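You operate a simulated robot arm through the tools that you are given. There is no shell and no other tool. Be economical: measure what you need, move in short steps, check, and stop when the job is done.

You run a simulated two-armed robot. Do the job below in one go: nothing can be reset, and whatever is moved stays where it is left.

## Task
Hold the blue basket on the side bench steady with one hand and put the box that says "barley" from the fourth board from the bottom of the wire shelving in it with the other.

It is judged by the outcome, as a careful person would: the job done as asked, and still so three seconds after it is handed in. It fails if anything else is knocked over, pushed out of place, dropped, spilled or broken.

## Robot
Two 7-joint arms with two-finger parallel grippers on one trunk, on a base that drives. Base frame: it is fixed to the floor where the robot stands at the start and does not move with it; the origin is under the middle of the robot, x ahead of it, y to its left, z up. Lengths are in mm, angles in degrees, forces in N, time in s.
The left shoulder is at the start at [50, 209, 1321], the right one opposite. With the tool pointing down near the work surface each hand reaches from about 100 to 900 mm from the robot's upright axis, wherever it stands, measured 20 degrees to its own side. Places, roughly: blue basket [-1750, -500, 1000]. Payload 4.4 kg a hand.
The TCP of each hand is the grasp point between the finger pads, 23 mm short of the fingertips. In the tool frame z runs along the fingers and y along their closing line. Largest opening 94 mm; finger width 38, thickness 10; the body of the gripper, 54 by 96 mm, starts 39 mm behind the TCP.
Orientation is that of the tool frame in the base frame, as a unit quaternion [w, x, y, z]. With the fingers straight down and closing along the base's y, the tool's x points along the base's -x, its y along +y and its z along -z.

## Interface
- The arms move only by the tool servo_tool. It takes "left_deltas", "right_deltas" or both (then of equal length, played together; a hand with none holds still); each is a list of rows, each a list of 7 numbers: the finger opening in mm, from 0 to 94, then the shift along the base's x, y, z in mm, then the turn, a rotation vector about the base's x, y, z in degrees. In form: [[fingers, tx, ty, tz, wx, wy, wz], ...]. A call has 1 to 10 rows; each row shifts and turns the commanded pose from where the row before left it. A row lasts 0.2 s, in which the tool goes at most 50 mm and 8.6 degrees; a call with a longer step from one row to the next is refused whole, and so is a gripper value outside its range. Where a pose cannot be reached the arm comes as near as it can. A force on the tool above 40 N (or 10 N above the force at the start of the call, whichever is more), or a blocked arm, ends the call early, and 0.2 s more pass. The fingers move at their own pace (about 108 mm/s each) and stop on an object; they squeeze with about 22 N. The grip force told is the motor's: it shows also when the fingers shut on nothing. Time passes only in rows, and 0.2 s behind the last, so rows that do not move let the fingers close. The reply holds the time, the measured pose of the TCP, the force on the tool along the base axes, the opening and the grip force, in the units named above and with some noise, with the torque about the TCP (base axes, N m) and any sound that the robot's microphone picked up, and new pictures: "pictures" is both (left out), scene, wrist or none (wrist: the cameras of the hands that moved).
- Cameras (640 x 400 px; columns grow to the right, rows downward): "scene" is now at [146.9, -42.6, 1553.7]; the picture's right is [-0.48, -0.88, 0.00], its down [0.02, -0.01, -1.00] and it looks along [0.88, -0.48, 0.03] (base axes); focal length 214 px, centre (320, 200). "left" rides on the left gripper at [86, -16, -75] in its tool frame; the picture's right is [0.18, 0.98, 0.00], its down [-0.58, 0.11, -0.81] and it looks along [-0.79, 0.15, 0.59] (tool axes); focal length 243 px, centre (320, 200). "right" rides on the right gripper at [86, 16, -74] in its tool frame; the picture's right is [-0.18, 0.98, 0.00], its down [-0.58, -0.11, -0.81] and it looks along [-0.79, -0.15, 0.59] (tool axes); focal length 243 px, centre (320, 200). There is no depth. A picture from a camera that has moved, and an enlarged one, comes with that camera's place and axes in the base frame and with its lens.
- move_column(by): slides the trunk up (or, below 0, down) by that many mm; the arms and the scene camera ride with it, the base frame stays. It gives what a move gives, with no picture.
- steer(legs): drives the robot by 1 to 6 legs, each [ahead, left, turn to the left] in mm, mm and degrees, along the robot's own axes; the way and the turn of a leg run together, so that a leg with both is an arc; at most 1500 mm and 180 degrees a leg. The arms and the cameras ride along, it lands a little off, and it stops where it bumps. It gives what a move gives, and a new picture of the scene camera.
- turn_head(pan, tilt): turns the head with the scene camera to pan (to the left, within 80 degrees either way) and tilt (down, from -29 to 69), counted from straight ahead of the robot. It gives what a move gives, and a new picture of the scene camera.
- zoom(camera, box): a new picture of the part [left, top, right, bottom] of that camera's present view, enlarged. No time passes.
- job_done(): hands the job in; it is judged then, once.

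Go step by step. Nothing tells you exact positions but the pictures and the camera data: compare them with the known pose of the tool, close in by small moves and look again before you grip or let go. The budget is 120 turns and 260 pictures, counting those below and the enlarged ones. Unless the task says otherwise, let go and move clear before handing in, and close with one line.

The tools are called after ">>>" as name(argument=value, ...) on one line, values as JSON. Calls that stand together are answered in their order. servo_tool: Moves the arms, as the interface text tells. Its arguments: {"type":"object","properties":{"left_deltas":{"type":"array","items":{"type":"array","items":{"type":"number"}}},"right_deltas":{"type":"array","items":{"type":"array","items":{"type":"number"}}},"pictures":{"type":"string","enum":["both","scene","wrist","none"]}},"required":[]} The other tools are called the same way: move_column (by) slides the trunk up or down; steer (legs) drives the base; turn_head (pan, tilt) turns the head that bears the scene camera; zoom (camera, box) takes an enlarged picture of a part of a camera's view; job_done () hands the job in.

At the start:

```text
clock: 0.0
left_tool_pos: [351.6, -41.2, 1650.3]
left_orientation: [0.0, 0.0, 1.0, -0.001]
left_force: [-0.2, 0.3, 0.0]
left_wrist_torque: [-0.02, -0.01, 0.0]
left_finger_gap: 94.1
left_gripper_force: 0.1
right_tool_pos: [349.8, -512.7, 1557.8]
right_orientation: [0.0, 0.0, 1.0, 0.0]
right_force: [-0.3, -1.0, -0.3]
right_wrist_torque: [0.0, -0.01, 0.01]
right_finger_gap: 94.1
right_gripper_force: 0.1
trunk travel left (down, up): [-400.0, 163.0]
robot x, y, heading: [-1.7, -0.9, 0.1]
head pan, tilt: [-28.6, -1.5]
```

scene: 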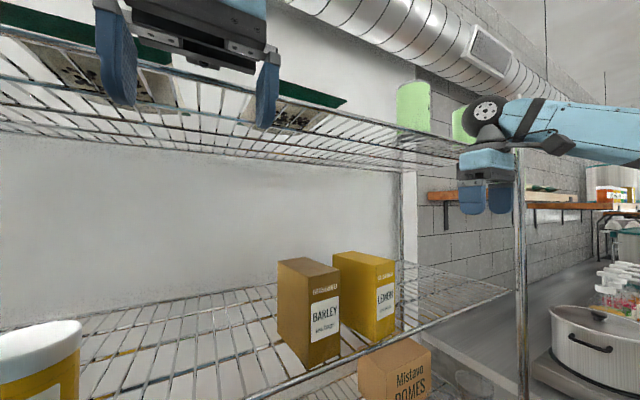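
right: 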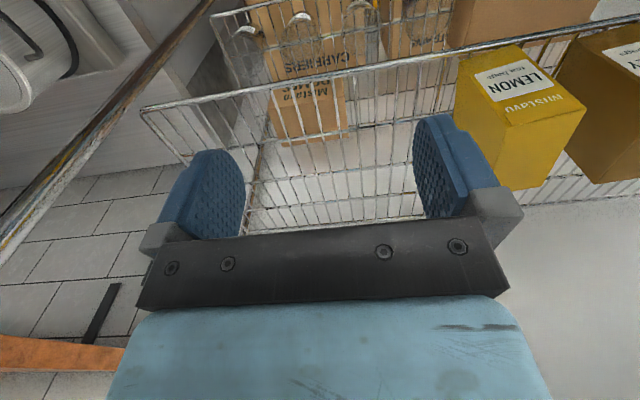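
left: 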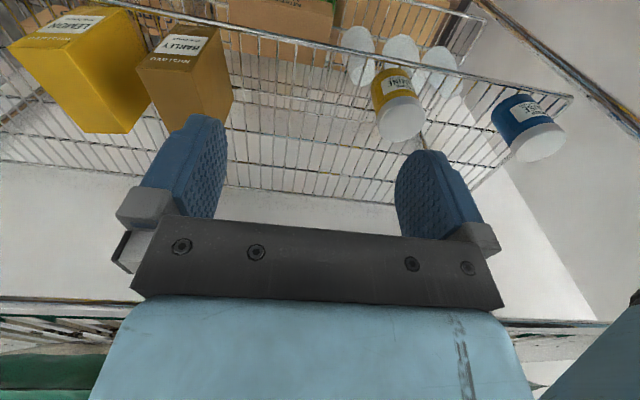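

I see a "BARLEY" box next to a "LEMON" box on a wire board ahead and to the right. First I'll look around to count the boards and measure the positions.

>>> turn_head(pan=-20, tilt=45)

>>> turn_head(pan=0, tilt=10)

>>> turn_head(pan=-80, tilt=15)

```text
clock: 1.1
left_tool_pos: [350.8, -41.6, 1649.5]
left_orientation: [0.0, 0.001, 1.0, -0.001]
left_force: [0.5, -0.3, -0.1]
left_wrist_torque: [0.02, -0.02, -0.02]
left_finger_gap: 93.9
left_gripper_force: 0.1
right_tool_pos: [349.8, -513.5, 1558.2]
right_orientation: [0.0, 0.0, 1.0, 0.0]
right_force: [0.1, 0.0, 0.0]
right_wrist_torque: [-0.02, 0.02, 0.0]
right_finger_gap: 94.0
right_gripper_force: 0.0
trunk travel left (down, up): [-400.0, 163.0]
robot x, y, heading: [-1.9, 0.5, 0.1]
head pan, tilt: [-20.0, 45.0]
camera scene: at [144.9, -27.7, 1480.4], right [-0.34, -0.94, 0.0], down [-0.66, 0.24, -0.71], along [0.67, -0.24, -0.71], focal length 214 px, centre (320, 200)
```

scene: 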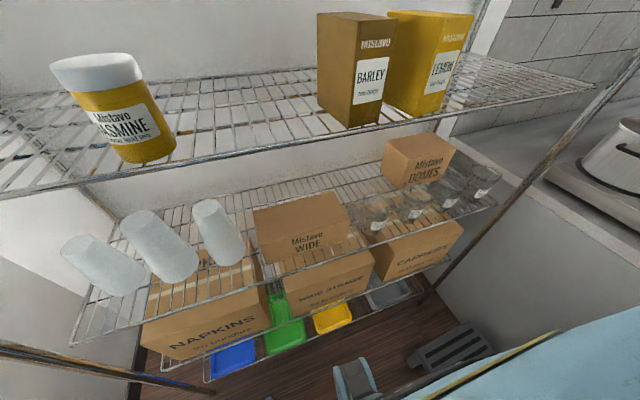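

```text
clock: 2.1
left_tool_pos: [351.0, -41.2, 1649.7]
left_orientation: [-0.001, -0.001, 1.0, 0.0]
left_force: [0.2, 0.0, 0.1]
left_wrist_torque: [0.01, -0.02, 0.03]
left_finger_gap: 94.0
left_gripper_force: 0.1
right_tool_pos: [349.8, -513.4, 1558.0]
right_orientation: [0.0, -0.001, 1.0, 0.0]
right_force: [1.0, 0.2, 0.3]
right_wrist_torque: [0.0, 0.02, 0.0]
right_finger_gap: 94.0
right_gripper_force: 0.0
trunk travel left (down, up): [-400.0, 163.0]
robot x, y, heading: [-0.3, 3.9, -0.1]
head pan, tilt: [0.0, 10.0]
camera scene: at [161.5, 0.0, 1535.2], right [0.0, -1.0, 0.0], down [-0.17, 0.0, -0.98], along [0.98, 0.0, -0.17], focal length 214 px, centre (320, 200)
```

scene: 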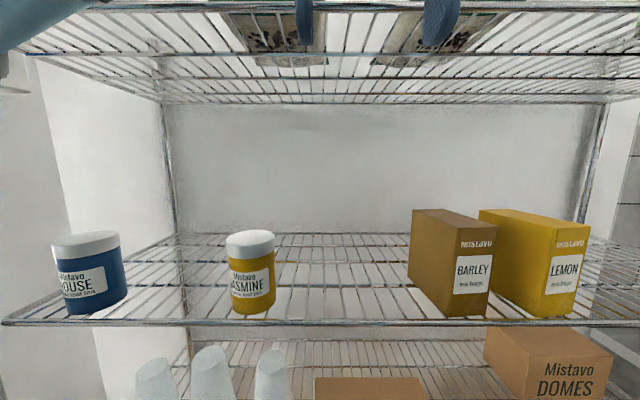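

```text
clock: 3.7
left_tool_pos: [351.4, -40.3, 1650.7]
left_orientation: [0.0, 0.0, 1.0, 0.0]
left_force: [-0.5, 0.5, 0.3]
left_wrist_torque: [0.05, 0.01, 0.03]
left_finger_gap: 93.9
left_gripper_force: 0.1
right_tool_pos: [349.9, -513.4, 1557.5]
right_orientation: [-0.001, 0.0, 1.0, 0.001]
right_force: [0.1, -0.1, 0.3]
right_wrist_torque: [0.01, 0.0, -0.02]
right_finger_gap: 94.0
right_gripper_force: 0.0
trunk travel left (down, up): [-400.0, 163.0]
robot x, y, heading: [0.2, 0.9, 0.1]
head pan, tilt: [-80.0, 15.0]
camera scene: at [84.8, -91.9, 1527.1], right [-0.98, -0.17, 0.0], down [-0.05, 0.25, -0.97], along [0.17, -0.95, -0.26], focal length 214 px, centre (320, 200)
```

scene: 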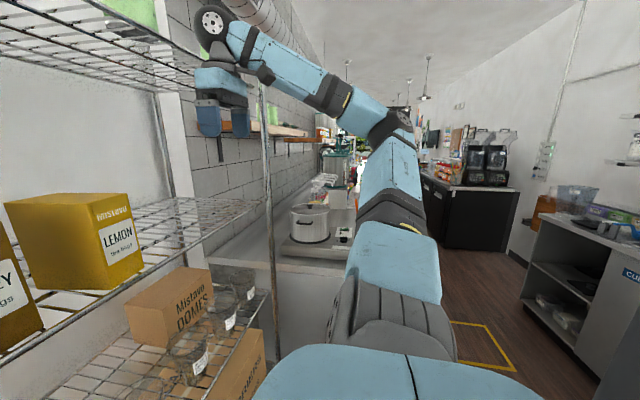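

The barley box stands at about (525, -247) on a board near z 1285, with its front face toward me. I'll check the board count by looking down, and get a close view of the box and of the board above it.

>>> turn_head(pan=0, tilt=65)

>>> turn_head(pan=-35, tilt=15)

>>> zoom(camera="scene", box=[160, 100, 480, 300])

>>> turn_head(pan=-35, tilt=-20)

```text
clock: 5.2
left_tool_pos: [352.0, -41.7, 1649.6]
left_orientation: [0.0, 0.0, 1.0, 0.0]
left_force: [0.7, 0.0, -0.3]
left_wrist_torque: [0.01, 0.01, -0.04]
left_finger_gap: 93.9
left_gripper_force: 0.1
right_tool_pos: [349.9, -513.1, 1557.7]
right_orientation: [0.0, 0.001, 1.0, 0.0]
right_force: [-0.5, 0.0, -0.2]
right_wrist_torque: [0.03, 0.0, -0.04]
right_finger_gap: 93.9
right_gripper_force: 0.0
trunk travel left (down, up): [-400.0, 163.0]
robot x, y, heading: [-4.2, 1.1, 0.2]
head pan, tilt: [0.0, 65.0]
camera scene: at [129.2, 0.0, 1455.3], right [0.0, -1.0, 0.0], down [-0.91, 0.0, -0.42], along [0.42, 0.0, -0.91], focal length 214 px, centre (320, 200)
```

scene: 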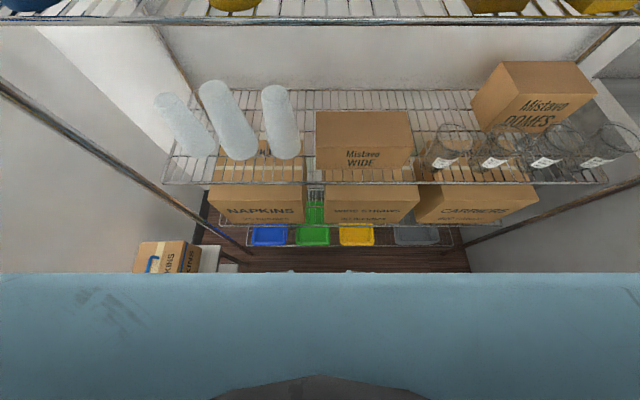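

```text
clock: 6.4
left_tool_pos: [351.1, -40.8, 1650.8]
left_orientation: [0.0, 0.0, 1.0, -0.001]
left_force: [-0.1, 0.2, 0.0]
left_wrist_torque: [0.0, 0.0, 0.02]
left_finger_gap: 94.3
left_gripper_force: 0.1
right_tool_pos: [350.4, -514.5, 1557.2]
right_orientation: [0.0, 0.0, 1.0, 0.0]
right_force: [-0.9, 0.3, 0.3]
right_wrist_torque: [0.01, -0.02, 0.01]
right_finger_gap: 94.1
right_gripper_force: 0.0
trunk travel left (down, up): [-400.0, 163.0]
robot x, y, heading: [3.9, -0.9, -0.0]
head pan, tilt: [-35.0, 15.0]
camera scene: at [145.1, -53.4, 1527.1], right [-0.57, -0.82, 0.0], down [-0.21, 0.15, -0.97], along [0.79, -0.55, -0.26], focal length 214 px, centre (320, 200)
```

scene: 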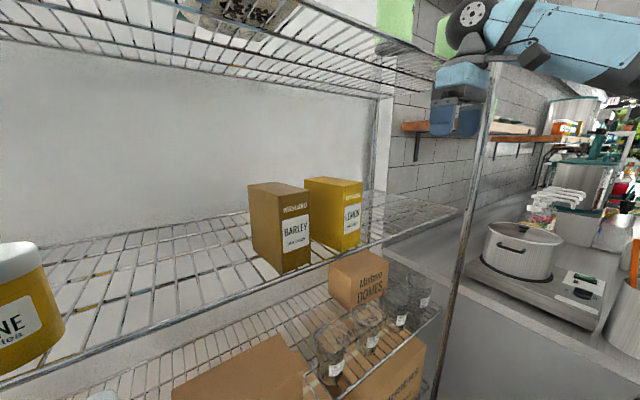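

```text
2.00 times, centred on (320, 200) of scene
camera zoom: at [145.1, -53.4, 1527.1], right [-0.57, -0.82, 0.0], down [-0.21, 0.15, -0.97], along [0.79, -0.55, -0.26], focal length 429 px, centre (320, 200)
```

zoom: 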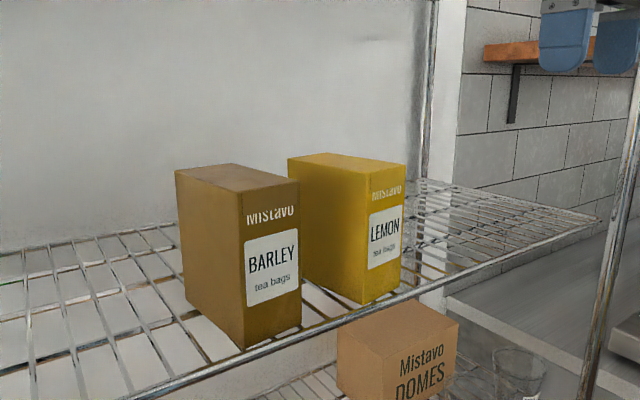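

```text
clock: 7.4
left_tool_pos: [351.1, -41.9, 1650.0]
left_orientation: [0.0, 0.0, 1.0, 0.0]
left_force: [0.2, -1.0, 0.3]
left_wrist_torque: [-0.04, 0.0, 0.01]
left_finger_gap: 93.9
left_gripper_force: 0.1
right_tool_pos: [349.7, -514.0, 1556.4]
right_orientation: [0.0, 0.001, 1.0, 0.0]
right_force: [-0.7, 0.2, -0.2]
right_wrist_torque: [0.04, -0.02, -0.01]
right_finger_gap: 94.0
right_gripper_force: 0.0
trunk travel left (down, up): [-400.0, 163.0]
robot x, y, heading: [1.5, -1.2, -0.2]
head pan, tilt: [-35.0, -20.0]
camera scene: at [130.8, -43.5, 1580.5], right [-0.57, -0.82, 0.0], down [0.28, -0.2, -0.94], along [0.77, -0.54, 0.34], focal length 214 px, centre (320, 200)
```

scene: 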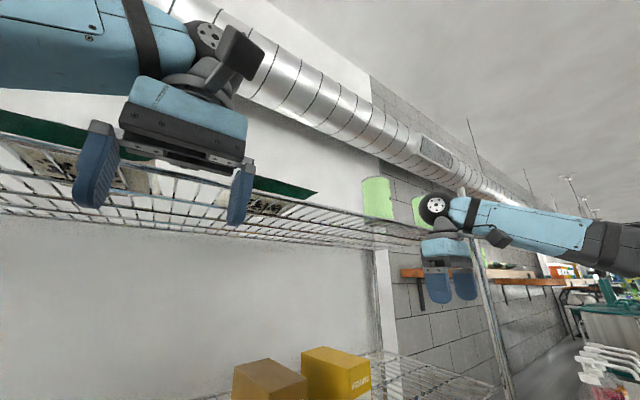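

The shelving has five boards: trays on the first, napkins on the second, cups on the third, barley on the fourth, and the top one. The box is on the fourth board and measures about 73 wide, 110 deep and 150 high, turned roughly 10° left. I'll move the left hand aside and bring the right hand in front of the box.

>>> turn_head(pan=-30, tilt=5)

>>> servo_tool(left_deltas=[[94, 0, 30, 0, 0, 0, 0], [94, 0, 30, 0, 0, 0, 0], [94, 0, 30, 0, 0, 0, 0], [94, 0, 30, 0, 0, 0, 0], [94, 0, 30, 0, 0, 0, 0], [94, 0, 30, 0, 0, 0, 0], [94, 0, 20, 0, 0, 0, 0], [94, 0, 0, 0, 0, 0, 0]], right_deltas=[[94, 0, 39, 0, 0, 0, 0], [94, 0, 39, 0, 0, 0, 2], [94, 0, 39, 0, 0, 0, 2], [94, 0, 39, 0, 0, 0, 2], [94, 0, 39, 0, 0, 0, 2], [94, 0, 39, 0, 0, 0, 2], [94, 0, 38, 0, 0, 0, 0], [94, 0, 0, 0, 0, 0, 0]])

```text
clock: 8.3
left_tool_pos: [351.6, -42.3, 1650.8]
left_orientation: [0.0, 0.001, 1.0, 0.0]
left_force: [0.0, 0.1, 0.3]
left_wrist_torque: [-0.01, 0.05, 0.02]
left_finger_gap: 94.1
left_gripper_force: 0.1
right_tool_pos: [351.1, -513.6, 1557.9]
right_orientation: [0.0, 0.0, 1.0, -0.001]
right_force: [0.5, 0.3, 0.1]
right_wrist_torque: [0.03, 0.05, -0.01]
right_finger_gap: 93.9
right_gripper_force: 0.0
trunk travel left (down, up): [-400.0, 163.0]
robot x, y, heading: [0.2, -1.0, -0.4]
head pan, tilt: [-30.0, 5.0]
camera scene: at [148.0, -45.8, 1543.4], right [-0.5, -0.87, 0.0], down [-0.07, 0.04, -1.0], along [0.86, -0.5, -0.09], focal length 214 px, centre (320, 200)
```

scene: 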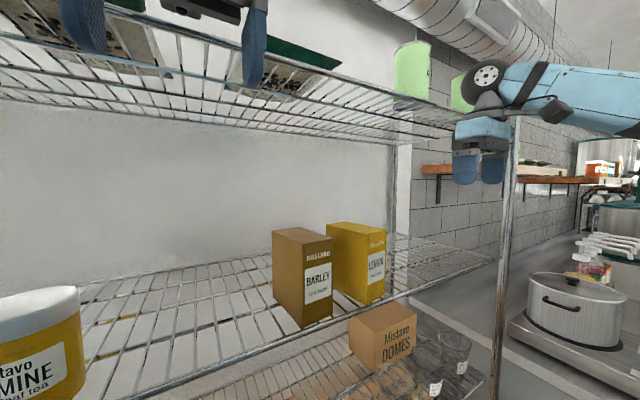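

```text
clock: 10.1
left_tool_pos: [352.6, 156.8, 1649.4]
left_orientation: [0.001, 0.0, 1.0, 0.001]
left_force: [0.2, -0.7, -1.0]
left_wrist_torque: [0.05, 0.03, 0.0]
left_finger_gap: 94.0
left_gripper_force: 0.0
right_tool_pos: [349.9, -243.7, 1556.8]
right_orientation: [0.0, -0.087, 0.996, 0.001]
right_force: [-0.6, -0.7, -0.4]
right_wrist_torque: [0.02, -0.02, 0.0]
right_finger_gap: 93.8
right_gripper_force: 0.1
trunk travel left (down, up): [-400.0, 163.0]
robot x, y, heading: [1.4, 1.1, 0.0]
head pan, tilt: [-30.0, 5.0]
camera scene: at [148.3, -47.6, 1543.2], right [-0.5, -0.87, 0.0], down [-0.08, 0.04, -1.0], along [0.86, -0.5, -0.09], focal length 214 px, centre (320, 200)
camera right: at [261.3, -241.4, 1631.9], right [0.01, 1.0, 0.0], down [0.59, -0.01, 0.81], along [0.81, -0.01, -0.59], focal length 243 px, centre (320, 200)
camera left: at [264.0, 140.5, 1724.0], right [-0.18, 0.98, 0.0], down [0.58, 0.11, 0.81], along [0.79, 0.15, -0.59], focal length 243 px, centre (320, 200)
```

scene: 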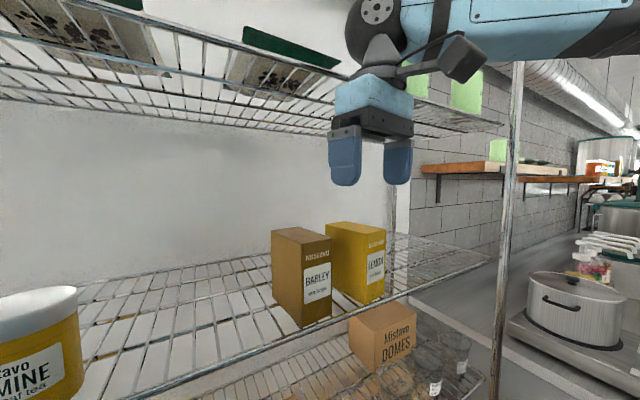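
right: 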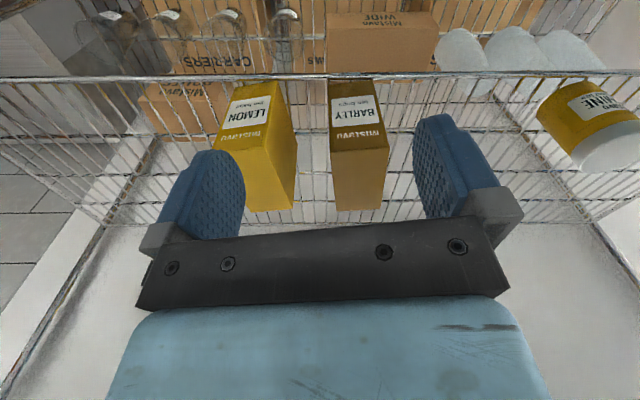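
left: 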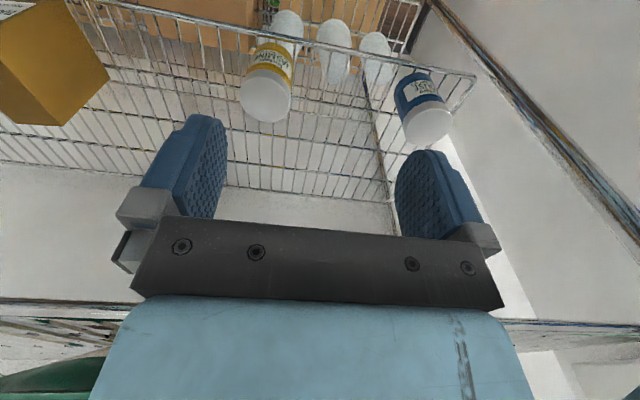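

Triangulating with the wrist camera puts board 4 at z≈1321 and the box's front-left top corner at about (430, -176, 1447). I'll zoom in to refine the width and the yaw.

>>> zoom(camera="right", box=[200, 60, 440, 220])

```text
2.50 times, centred on (320, 140) of right
camera zoom: at [261.3, -241.4, 1631.9], right [0.01, 1.0, 0.0], down [0.59, -0.01, 0.81], along [0.81, -0.01, -0.59], focal length 606 px, centre (320, 350)
```

zoom: 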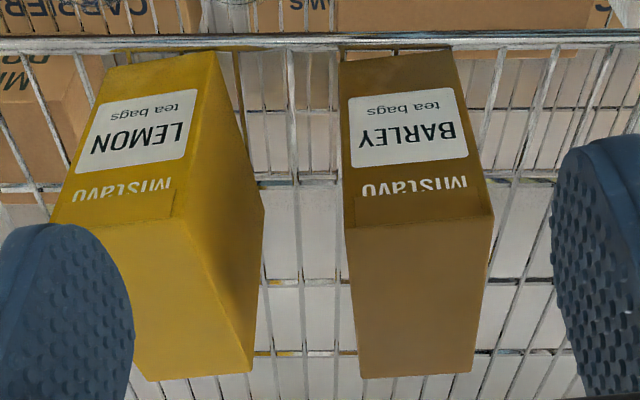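

The box is about 58 mm wide, yawed about 6.5°, with its top at z≈1447. A vertical hand would hit the upper board, so I'll pitch the hand 35° forward and line it up in front of the box.

>>> servo_tool(right_deltas=[[94, 2, 6, -10, 0, 0, -3.5], [94, 2, 6, -24, 0.79, -6.96, 0], [94, 2, 6, -24, 0.79, -6.96, 0], [94, 3, 5, -24, 0.79, -6.96, 0], [94, 3, 5, -24, 0.79, -6.96, 0], [94, 3, 5, -24, 0.79, -6.96, 0], [94, 0, 0, 0, 0, 0, 0]])

```text
clock: 11.7
left_tool_pos: [351.8, 158.1, 1648.4]
left_orientation: [0.0, 0.0, 1.0, 0.0]
left_force: [0.7, 0.3, -0.1]
left_wrist_torque: [0.01, -0.01, 0.0]
left_finger_gap: 93.8
left_gripper_force: 0.0
right_tool_pos: [365.6, -209.6, 1428.4]
right_orientation: [0.301, -0.054, 0.952, 0.017]
right_force: [0.6, -0.2, -1.2]
right_wrist_torque: [-0.02, -0.03, 0.05]
right_finger_gap: 94.3
right_gripper_force: 0.2
trunk travel left (down, up): [-400.0, 163.0]
robot x, y, heading: [-1.4, 4.1, 0.1]
head pan, tilt: [-30.0, 5.0]
camera scene: at [148.3, -45.6, 1543.3], right [-0.5, -0.87, 0.0], down [-0.08, 0.04, -1.0], along [0.86, -0.5, -0.09], focal length 214 px, centre (320, 200)
camera right: at [250.4, -205.0, 1440.0], right [0.04, 0.99, 0.11], down [0.02, -0.11, 0.99], along [1.0, -0.04, -0.03], focal length 243 px, centre (320, 200)
```

scene: 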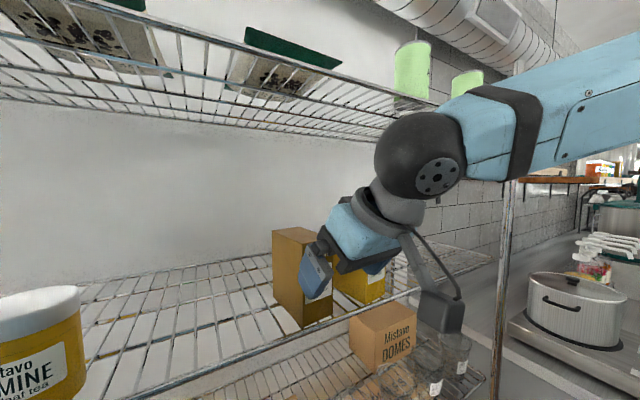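
right: 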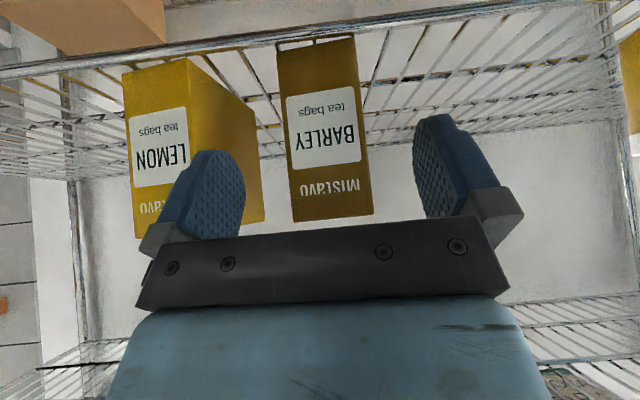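

The wrist view agrees with the estimate: top edge at 1448, front at x 424–431. I'll advance straight in, straddling the box.

>>> servo_tool(right_deltas=[[94, 25, 2.5, 0, 0, 0, 0], [94, 25, 2.5, 0, 0, 0, 0], [94, 22, 2.5, 0, 0, 0, 0], [94, 20, 2, 0, 0, 0, 0], [94, 0, 0, 0, 0, 0, 0]])

```text
clock: 12.9
left_tool_pos: [352.2, 157.6, 1649.7]
left_orientation: [0.0, 0.001, 1.0, 0.001]
left_force: [0.0, -0.2, 0.3]
left_wrist_torque: [0.01, -0.02, 0.04]
left_finger_gap: 94.0
left_gripper_force: 0.0
right_tool_pos: [455.9, -199.5, 1429.3]
right_orientation: [0.301, -0.054, 0.952, 0.016]
right_force: [-0.1, -0.2, 0.1]
right_wrist_torque: [-0.02, 0.01, -0.01]
right_finger_gap: 94.0
right_gripper_force: 0.0
trunk travel left (down, up): [-400.0, 163.0]
robot x, y, heading: [0.4, 1.3, 0.1]
head pan, tilt: [-30.0, 5.0]
camera scene: at [147.4, -45.8, 1543.4], right [-0.5, -0.87, 0.0], down [-0.07, 0.04, -1.0], along [0.86, -0.5, -0.09], focal length 214 px, centre (320, 200)
camera right: at [341.8, -194.8, 1440.3], right [0.04, 0.99, 0.11], down [0.02, -0.11, 0.99], along [1.0, -0.04, -0.03], focal length 243 px, centre (320, 200)
```

scene: 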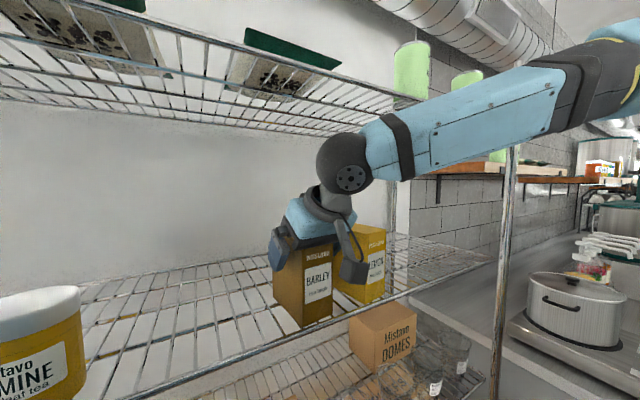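
right: 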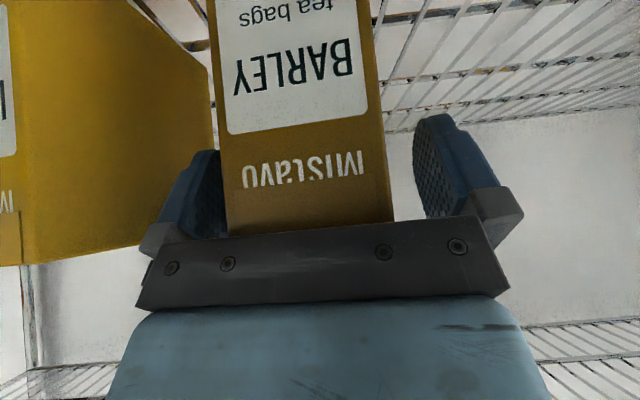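

The box is between the pads, within about 2 mm of centre. I'll nudge over, then close on it.

>>> servo_tool(right_deltas=[[94, 2, -1.5, 0, 0, 0, 0], [70, 0, 0, 0, 0, 0, 0], [50, 0, 0, 0, 0, 0, 0], [40, 0, 0, 0, 0, 0, 0], [40, 0, 0, 0, 0, 0, 0]])

```text
clock: 14.1
left_tool_pos: [351.3, 157.8, 1649.9]
left_orientation: [0.001, 0.0, 1.0, 0.0]
left_force: [-0.2, 0.6, 0.4]
left_wrist_torque: [0.0, 0.01, -0.02]
left_finger_gap: 94.1
left_gripper_force: 0.1
right_tool_pos: [458.3, -201.3, 1428.8]
right_orientation: [0.3, -0.055, 0.952, 0.017]
right_force: [0.3, 1.1, -0.6]
right_wrist_torque: [-0.01, 0.06, -0.02]
right_finger_gap: 60.0
right_gripper_force: 21.8
trunk travel left (down, up): [-400.0, 163.0]
robot x, y, heading: [-1.3, 1.0, 0.1]
head pan, tilt: [-30.0, 5.0]
camera scene: at [148.1, -45.9, 1543.3], right [-0.5, -0.87, 0.0], down [-0.08, 0.04, -1.0], along [0.86, -0.5, -0.09], focal length 214 px, centre (320, 200)
camera right: at [344.1, -196.6, 1439.4], right [0.04, 0.99, 0.11], down [0.03, -0.11, 0.99], along [1.0, -0.04, -0.03], focal length 243 px, centre (320, 200)
```

scene: 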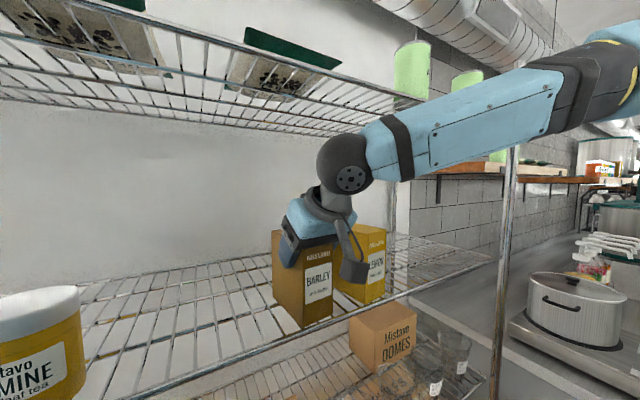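
right: 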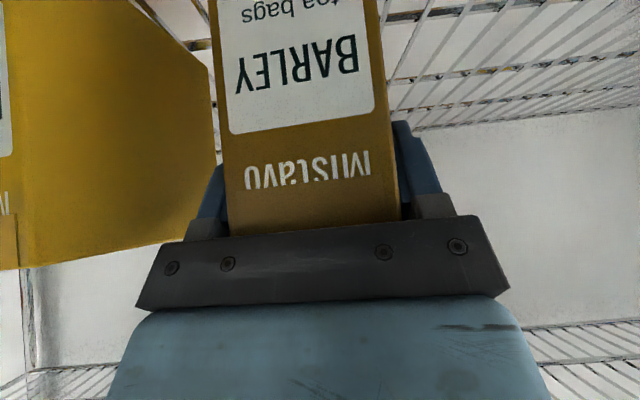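

Gripped at a 60 mm opening. I'll lift gently and check that the box stays level.

>>> servo_tool(right_deltas=[[40, 0, 0, 8, 0, 0, 0], [40, 0, 0, 12, 0, 0, 0], [40, 0, 0, 12, 0, 0, 0], [40, 0, 0, 8, 0, 0, 0], [40, 0, 0, 0, 0, 0, 0]])

```text
clock: 15.3
left_tool_pos: [351.6, 158.0, 1649.2]
left_orientation: [0.0, 0.0, 1.0, 0.0]
left_force: [0.2, 0.4, -0.7]
left_wrist_torque: [0.01, 0.02, 0.01]
left_finger_gap: 93.8
left_gripper_force: 0.0
right_tool_pos: [458.3, -201.5, 1468.1]
right_orientation: [0.301, -0.053, 0.952, 0.016]
right_force: [0.0, 0.0, -2.8]
right_wrist_torque: [0.02, 0.05, 0.0]
right_finger_gap: 59.9
right_gripper_force: 22.1
trunk travel left (down, up): [-400.0, 163.0]
robot x, y, heading: [1.6, -0.9, -0.2]
head pan, tilt: [-30.0, 5.0]
camera scene: at [148.3, -46.0, 1543.3], right [-0.5, -0.87, 0.0], down [-0.08, 0.04, -1.0], along [0.86, -0.5, -0.09], focal length 214 px, centre (320, 200)
camera right: at [343.9, -197.3, 1479.1], right [0.04, 0.99, 0.11], down [0.03, -0.11, 0.99], along [1.0, -0.04, -0.03], focal length 243 px, centre (320, 200)
```

scene: 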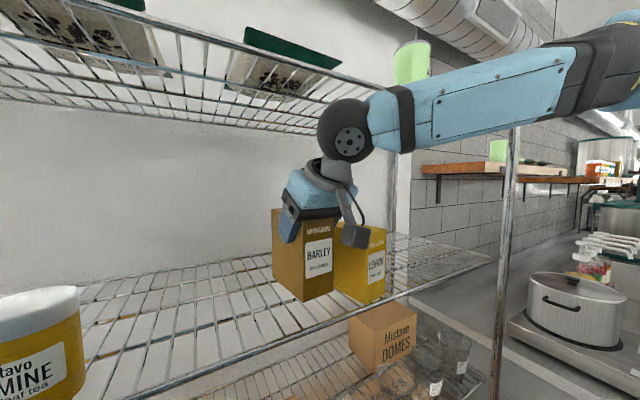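
right: 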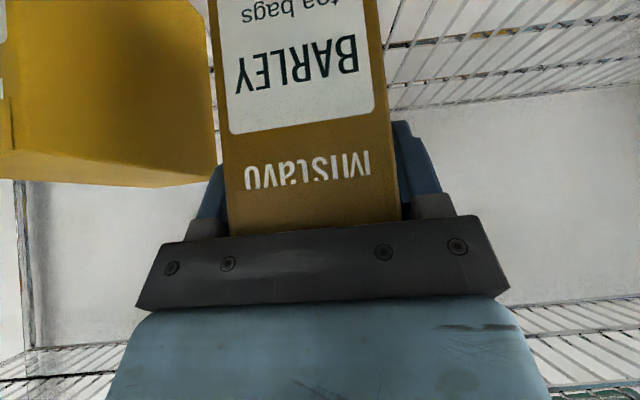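

The box is held firmly (about 0.28 kg) and level. I'll draw it back along the way I came in.

>>> servo_tool(right_deltas=[[40, -15, -1.7, 0, 0, 0, 0], [40, -20, -2.3, 0, 0, 0, 0], [40, -20, -2.3, 0, 0, 0, 0], [40, -20, -2.3, 0, 0, 0, 0], [40, -20, -2.3, 0, 0, 0, 0], [40, -15, -1.7, 0, 0, 0, 0], [40, 0, 0, 0, 0, 0, 0]])

>>> steer(legs=[[-250, 0, 0]])

```text
clock: 16.9
left_tool_pos: [353.5, 157.9, 1650.3]
left_orientation: [0.0, 0.0, 1.0, 0.0]
left_force: [-0.3, -0.3, 0.9]
left_wrist_torque: [0.02, 0.04, -0.01]
left_finger_gap: 94.2
left_gripper_force: 0.1
right_tool_pos: [348.4, -213.1, 1467.7]
right_orientation: [0.301, -0.055, 0.952, 0.017]
right_force: [0.2, -0.1, -3.1]
right_wrist_torque: [-0.01, 0.04, 0.01]
right_finger_gap: 59.9
right_gripper_force: 21.7
trunk travel left (down, up): [-400.0, 163.0]
robot x, y, heading: [2.8, 1.1, 0.1]
head pan, tilt: [-30.0, 5.0]
camera scene: at [148.7, -45.7, 1543.3], right [-0.5, -0.87, 0.0], down [-0.08, 0.04, -1.0], along [0.86, -0.5, -0.09], focal length 214 px, centre (320, 200)
camera right: at [234.3, -209.9, 1479.1], right [0.04, 0.99, 0.11], down [0.03, -0.11, 0.99], along [1.0, -0.04, -0.03], focal length 243 px, centre (320, 200)
```

scene: 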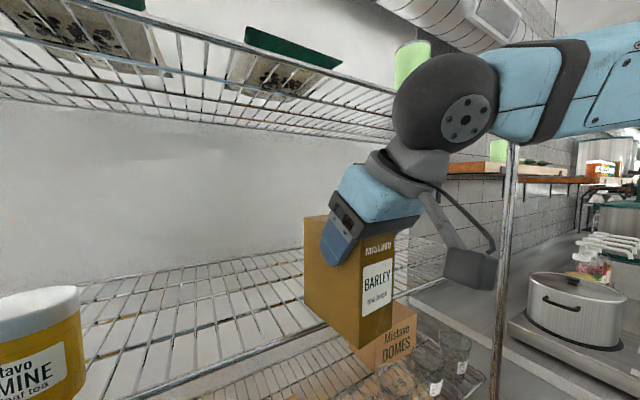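
right: 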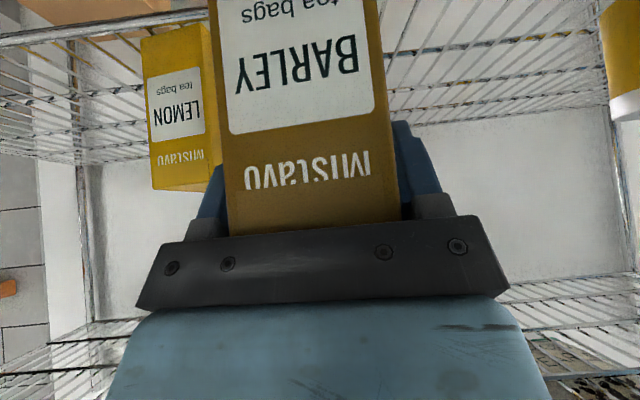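

```text
clock: 18.7
left_tool_pos: [105.5, 156.4, 1648.6]
left_orientation: [-0.001, 0.002, 1.0, 0.0]
left_force: [1.0, -1.2, 0.5]
left_wrist_torque: [-0.02, -0.01, 0.0]
left_finger_gap: 93.8
left_gripper_force: 0.2
right_tool_pos: [100.3, -215.6, 1467.5]
right_orientation: [0.299, -0.053, 0.953, 0.017]
right_force: [0.3, 0.4, -2.3]
right_wrist_torque: [-0.01, 0.04, 0.0]
right_finger_gap: 60.0
right_gripper_force: 22.1
trunk travel left (down, up): [-400.0, 163.0]
robot x, y, heading: [-248.7, 0.9, -0.0]
head pan, tilt: [-30.0, 5.0]
camera scene: at [-99.4, -45.9, 1543.1], right [-0.5, -0.86, 0.0], down [-0.08, 0.04, -1.0], along [0.86, -0.5, -0.09], focal length 214 px, centre (320, 200)
```

scene: 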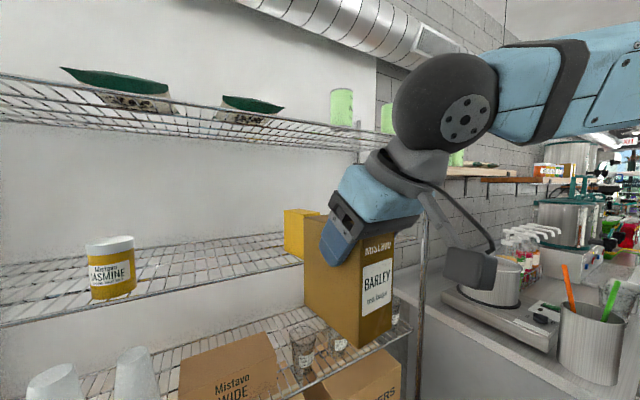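

The box is clear of the shelf. Before turning, I'll look to both sides.

>>> turn_head(pan=80, tilt=30)

>>> turn_head(pan=-80, tilt=30)

```text
clock: 20.6
left_tool_pos: [103.5, 156.0, 1649.4]
left_orientation: [0.001, 0.002, 1.0, 0.001]
left_force: [-0.2, -0.3, -0.4]
left_wrist_torque: [0.01, 0.0, 0.02]
left_finger_gap: 93.7
left_gripper_force: 0.1
right_tool_pos: [99.5, -215.6, 1467.8]
right_orientation: [0.3, -0.053, 0.952, 0.017]
right_force: [-0.3, 0.2, -2.5]
right_wrist_torque: [0.01, 0.08, -0.01]
right_finger_gap: 59.9
right_gripper_force: 22.1
trunk travel left (down, up): [-400.0, 163.0]
robot x, y, heading: [-251.9, -0.2, -0.4]
head pan, tilt: [80.0, 30.0]
camera scene: at [-164.5, 89.2, 1502.9], right [0.98, -0.18, 0.0], down [-0.09, -0.49, -0.87], along [0.15, 0.85, -0.5], focal length 214 px, centre (320, 200)
```

scene: 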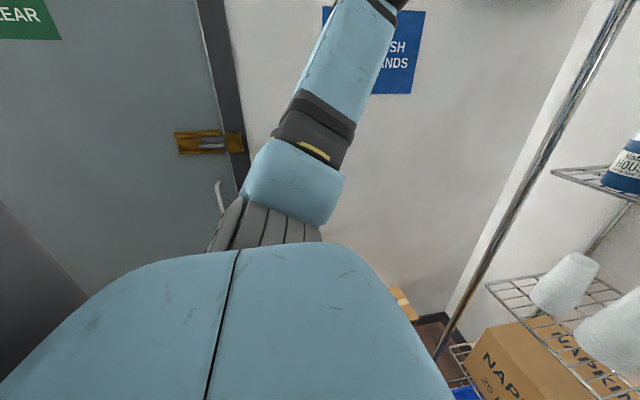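

```text
clock: 23.1
left_tool_pos: [104.2, 156.2, 1649.5]
left_orientation: [-0.001, 0.002, 1.0, 0.0]
left_force: [0.8, 0.2, -0.9]
left_wrist_torque: [-0.01, 0.0, -0.01]
left_finger_gap: 94.2
left_gripper_force: 0.0
right_tool_pos: [99.8, -215.2, 1467.4]
right_orientation: [0.3, -0.052, 0.952, 0.016]
right_force: [-0.2, 0.3, -2.2]
right_wrist_torque: [-0.01, 0.06, -0.02]
right_finger_gap: 59.6
right_gripper_force: 21.8
trunk travel left (down, up): [-400.0, 163.0]
robot x, y, heading: [-248.0, 1.0, -0.1]
head pan, tilt: [-80.0, 30.0]
camera scene: at [-164.9, -88.9, 1502.9], right [-0.99, -0.17, 0.0], down [-0.09, 0.49, -0.87], along [0.15, -0.85, -0.5], focal length 214 px, centre (320, 200)
```

scene: 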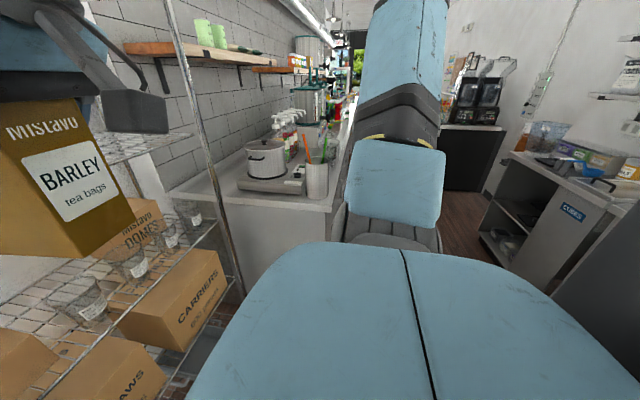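

The wall on the left is close, and the side bench runs behind me to the right. I'll back up a bit, then turn right and look for the basket.

>>> steer(legs=[[-300, 0, 0], [0, 0, -90]])

>>> turn_head(pan=-70, tilt=25)

```text
clock: 29.0
left_tool_pos: [-402.2, -355.3, 1648.6]
left_orientation: [-0.001, 0.719, 0.695, 0.001]
left_force: [1.1, -1.3, -0.6]
left_wrist_torque: [0.0, -0.01, -0.01]
left_finger_gap: 94.0
left_gripper_force: 0.1
right_tool_pos: [-775.4, -338.5, 1467.9]
right_orientation: [0.221, 0.647, 0.7, -0.205]
right_force: [-0.7, -0.1, -2.7]
right_wrist_torque: [0.05, -0.01, -0.02]
right_finger_gap: 60.0
right_gripper_force: 21.4
trunk travel left (down, up): [-400.0, 163.0]
robot x, y, heading: [-549.4, 3.7, -92.0]
head pan, tilt: [-80.0, 30.0]
camera scene: at [-639.2, -77.5, 1502.9], right [-0.14, 0.99, 0.0], down [0.5, 0.07, -0.87], along [-0.86, -0.12, -0.5], focal length 214 px, centre (320, 200)
```

scene: 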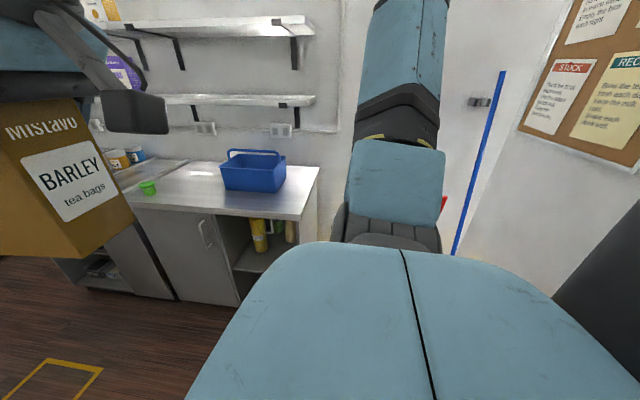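

```text
clock: 29.7
left_tool_pos: [-403.0, -356.1, 1649.3]
left_orientation: [-0.001, 0.719, 0.695, 0.001]
left_force: [-0.5, 0.1, -0.7]
left_wrist_torque: [0.0, 0.02, -0.05]
left_finger_gap: 94.1
left_gripper_force: 0.2
right_tool_pos: [-775.4, -339.9, 1468.4]
right_orientation: [0.221, 0.647, 0.7, -0.205]
right_force: [-1.0, 0.4, -1.1]
right_wrist_torque: [0.01, -0.01, -0.02]
right_finger_gap: 59.9
right_gripper_force: 22.3
trunk travel left (down, up): [-400.0, 163.0]
robot x, y, heading: [-546.7, 1.8, -91.9]
head pan, tilt: [-70.0, 25.0]
camera scene: at [-637.5, -93.3, 1510.8], right [-0.31, 0.95, 0.0], down [0.4, 0.13, -0.91], along [-0.86, -0.28, -0.42], focal length 214 px, centre (320, 200)
```

scene: 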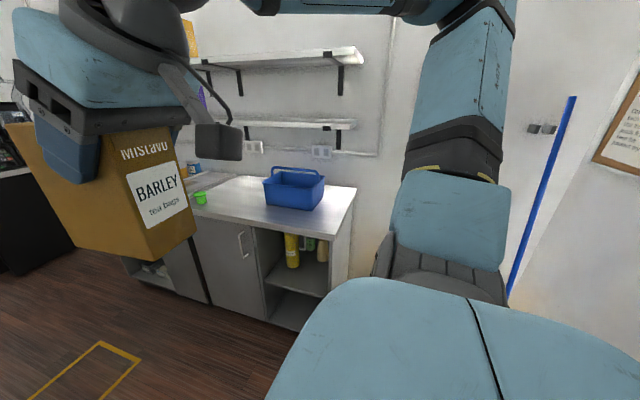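

The basket stands on the side bench at roughly (-1720, -500), with its handle up. I'll move toward the bench along the aisle and turn to face it.

>>> steer(legs=[[450, -300, 0], [0, 0, -88]])

>>> turn_head(pan=0, tilt=30)

```text
clock: 36.7
left_tool_pos: [-1217.3, -596.5, 1649.0]
left_orientation: [0.0, 1.0, -0.002, 0.001]
left_force: [-0.2, 1.0, -0.2]
left_wrist_torque: [-0.03, 0.02, 0.0]
left_finger_gap: 94.0
left_gripper_force: 0.1
right_tool_pos: [-1212.7, -223.0, 1467.5]
right_orientation: [0.017, 0.952, 0.052, -0.301]
right_force: [-0.2, 0.6, -2.2]
right_wrist_torque: [0.03, -0.07, 0.0]
right_finger_gap: 59.9
right_gripper_force: 22.2
trunk travel left (down, up): [-400.0, 163.0]
robot x, y, heading: [-863.4, -438.0, 179.8]
head pan, tilt: [-70.0, 25.0]
camera scene: at [-961.7, -352.8, 1510.9], right [0.94, 0.34, 0.0], down [0.14, -0.4, -0.91], along [-0.31, 0.85, -0.42], focal length 214 px, centre (320, 200)
```

scene: 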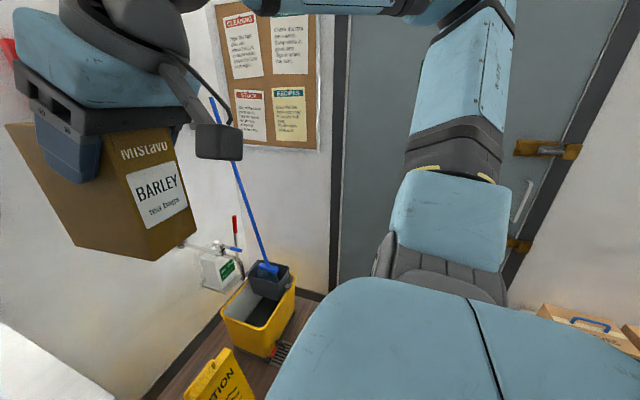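

```text
clock: 38.1
left_tool_pos: [-1217.0, -596.3, 1648.6]
left_orientation: [0.0, 1.0, -0.002, 0.0]
left_force: [0.5, -1.0, 0.4]
left_wrist_torque: [0.0, -0.01, 0.0]
left_finger_gap: 94.2
left_gripper_force: 0.0
right_tool_pos: [-1212.4, -223.4, 1467.2]
right_orientation: [0.016, 0.952, 0.052, -0.3]
right_force: [0.1, -0.1, -2.5]
right_wrist_torque: [0.04, -0.02, 0.0]
right_finger_gap: 60.0
right_gripper_force: 22.2
trunk travel left (down, up): [-400.0, 163.0]
robot x, y, heading: [-863.3, -439.5, 179.7]
head pan, tilt: [0.0, 30.0]
camera scene: at [-1020.9, -438.9, 1502.9], right [0.0, 1.0, 0.0], down [0.5, 0.0, -0.87], along [-0.87, 0.0, -0.5], focal length 214 px, centre (320, 200)
```

scene: 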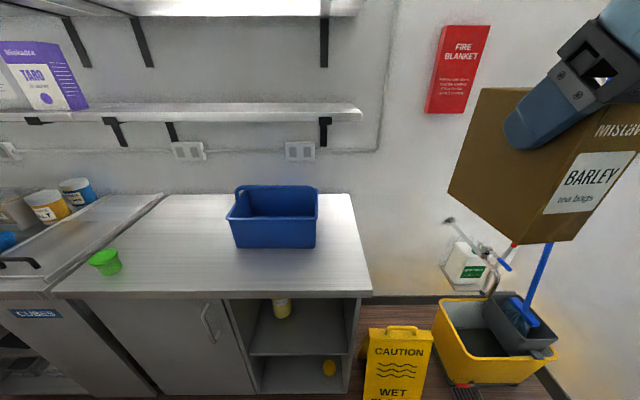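

I'm now facing the bench, and the basket is clearly in view. I'll zoom in on it.

>>> zoom(camera="scene", box=[200, 160, 360, 260])

```text
4.00 times, centred on (280, 210) of scene
camera zoom: at [-1020.9, -438.9, 1502.9], right [0.0, 1.0, 0.0], down [0.5, 0.0, -0.87], along [-0.87, 0.0, -0.5], focal length 858 px, centre (480, 160)
```

zoom: 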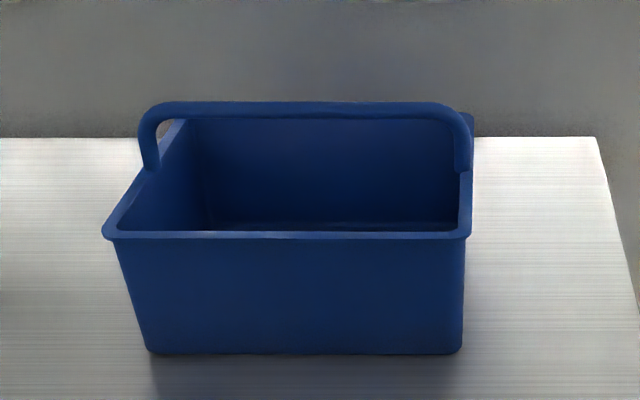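

The basket has a fixed handle running across its middle, so the box has to go into the front half with its narrow side front-to-back. There are shelves on the wall above it. I'll drive closer to measure everything properly.

>>> steer(legs=[[150, 120, 0]])

>>> zoom(camera="scene", box=[160, 80, 480, 280])

>>> turn_head(pan=0, tilt=5)

```text
clock: 39.8
left_tool_pos: [-1364.0, -715.8, 1649.9]
left_orientation: [0.0, 1.0, -0.002, 0.0]
left_force: [-0.1, 0.1, 0.4]
left_wrist_torque: [-0.03, 0.0, -0.02]
left_finger_gap: 94.0
left_gripper_force: 0.1
right_tool_pos: [-1359.6, -342.9, 1467.4]
right_orientation: [0.017, 0.952, 0.054, -0.301]
right_force: [0.5, 0.1, -1.4]
right_wrist_torque: [0.0, -0.04, 0.04]
right_finger_gap: 60.2
right_gripper_force: 21.8
trunk travel left (down, up): [-400.0, 163.0]
robot x, y, heading: [-1014.2, -555.7, 180.0]
head pan, tilt: [0.0, 30.0]
camera scene: at [-1168.0, -557.2, 1503.1], right [0.0, 1.0, 0.0], down [0.5, 0.0, -0.87], along [-0.87, 0.0, -0.5], focal length 214 px, centre (320, 200)
```

scene: 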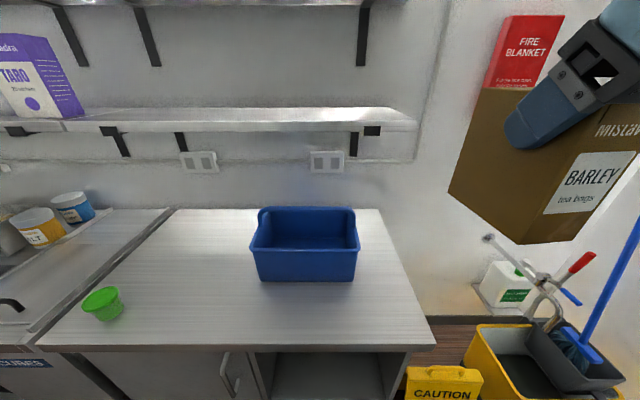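

```text
2.00 times, centred on (320, 180) of scene
camera zoom: at [-1168.0, -557.2, 1503.1], right [0.0, 1.0, 0.0], down [0.5, 0.0, -0.87], along [-0.87, 0.0, -0.5], focal length 429 px, centre (320, 240)
```

zoom: 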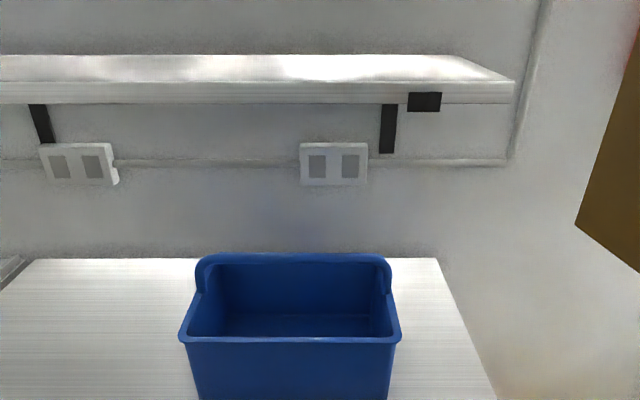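

```text
clock: 40.7
left_tool_pos: [-1363.3, -715.2, 1650.4]
left_orientation: [0.0, 1.0, -0.001, 0.0]
left_force: [0.2, 0.0, -0.1]
left_wrist_torque: [-0.02, 0.01, 0.02]
left_finger_gap: 93.9
left_gripper_force: 0.0
right_tool_pos: [-1361.4, -344.7, 1468.8]
right_orientation: [0.017, 0.952, 0.054, -0.3]
right_force: [-0.1, 0.2, -2.4]
right_wrist_torque: [0.01, -0.06, 0.03]
right_finger_gap: 60.0
right_gripper_force: 22.0
trunk travel left (down, up): [-400.0, 163.0]
robot x, y, heading: [-1011.5, -558.3, 179.8]
head pan, tilt: [0.0, 5.0]
camera scene: at [-1170.5, -558.4, 1543.2], right [0.0, 1.0, 0.0], down [0.09, 0.0, -1.0], along [-1.0, 0.0, -0.09], focal length 214 px, centre (320, 200)
```

scene: 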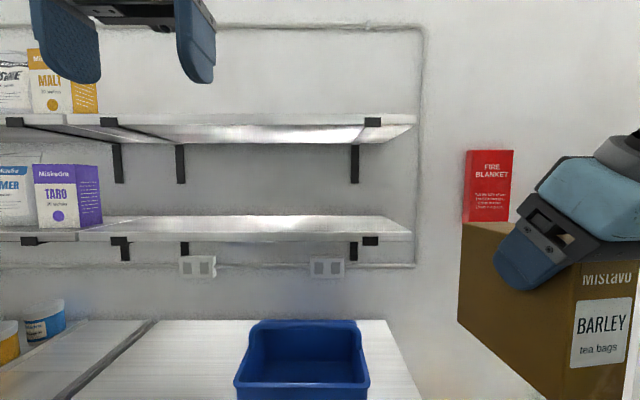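

The basket rim is at z≈1094, x from -1606 to -1827, and y from -748 to -447. The handle beam is at x≈-1720, z≈1150. The bench top is at z≈955 with its front edge at x≈-1424. I'll set the box down in front of the basket and regrasp it with a vertical hand, so first I'll yaw the hand 90°.

>>> servo_tool(right_deltas=[[40, 0, 0, 0, 0, 0, 8.35], [40, 0, 0, 0, 0, 0, 8.35], [40, 0, 0, 0, 0, 0, 8.35], [40, 0, 0, 0, 0, 0, 8.35], [40, 0, 0, 0, 0, 0, 8.35], [40, 0, 0, 0, 0, 0, 8.35], [40, 0, 0, 0, 0, 0, 8.35], [40, 0, 0, 0, 0, 0, 8.35], [40, 0, 0, 0, 0, 0, 8.35], [40, 0, 0, 0, 0, 0, 8.35]], pictures="scene")

>>> turn_head(pan=-15, tilt=30)

```text
clock: 42.9
left_tool_pos: [-1366.0, -716.4, 1649.2]
left_orientation: [0.0, 1.0, -0.001, 0.001]
left_force: [0.0, 0.1, 0.3]
left_wrist_torque: [-0.03, 0.0, 0.0]
left_finger_gap: 94.3
left_gripper_force: 0.1
right_tool_pos: [-1362.2, -343.2, 1467.7]
right_orientation: [0.213, 0.674, 0.675, -0.212]
right_force: [0.3, 0.2, -2.4]
right_wrist_torque: [0.04, 0.02, -0.02]
right_finger_gap: 59.7
right_gripper_force: 21.4
trunk travel left (down, up): [-400.0, 163.0]
robot x, y, heading: [-1015.8, -559.3, 179.8]
head pan, tilt: [0.0, 5.0]
camera scene: at [-1171.1, -558.2, 1543.2], right [0.0, 1.0, 0.0], down [0.09, 0.0, -1.0], along [-1.0, 0.0, -0.09], focal length 214 px, centre (320, 200)
```

scene: 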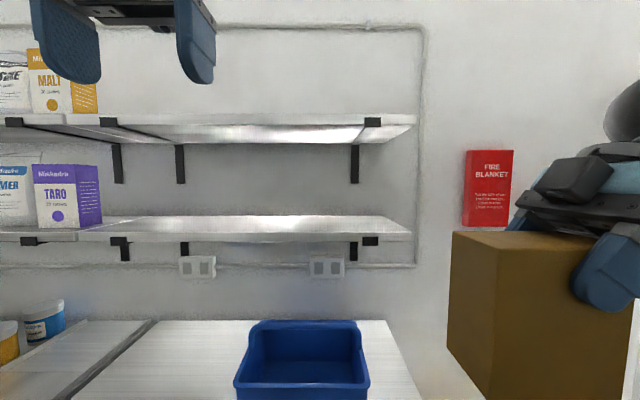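

```text
clock: 43.8
left_tool_pos: [-1363.7, -715.6, 1649.5]
left_orientation: [0.0, 1.0, -0.001, 0.0]
left_force: [0.0, 0.6, 0.1]
left_wrist_torque: [0.01, 0.01, -0.02]
left_finger_gap: 93.8
left_gripper_force: 0.1
right_tool_pos: [-1360.3, -344.1, 1467.7]
right_orientation: [0.213, 0.675, 0.674, -0.213]
right_force: [-0.7, -0.5, -2.1]
right_wrist_torque: [0.03, 0.0, -0.01]
right_finger_gap: 59.8
right_gripper_force: 22.2
trunk travel left (down, up): [-400.0, 163.0]
robot x, y, heading: [-1012.7, -559.2, 180.0]
head pan, tilt: [-15.0, 30.0]
camera scene: at [-1165.8, -534.9, 1503.0], right [0.26, 0.97, 0.0], down [0.48, -0.13, -0.87], along [-0.84, 0.22, -0.5], focal length 214 px, centre (320, 200)
```

scene: 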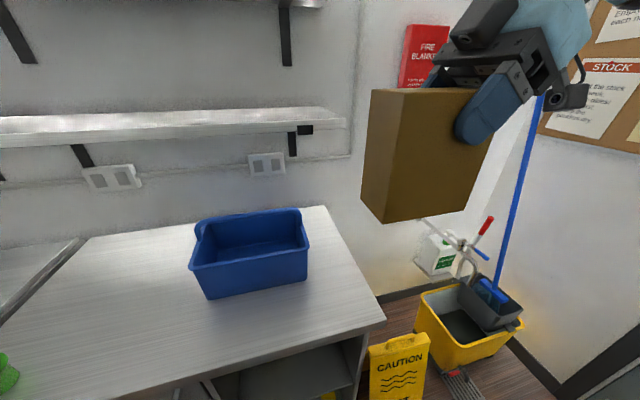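

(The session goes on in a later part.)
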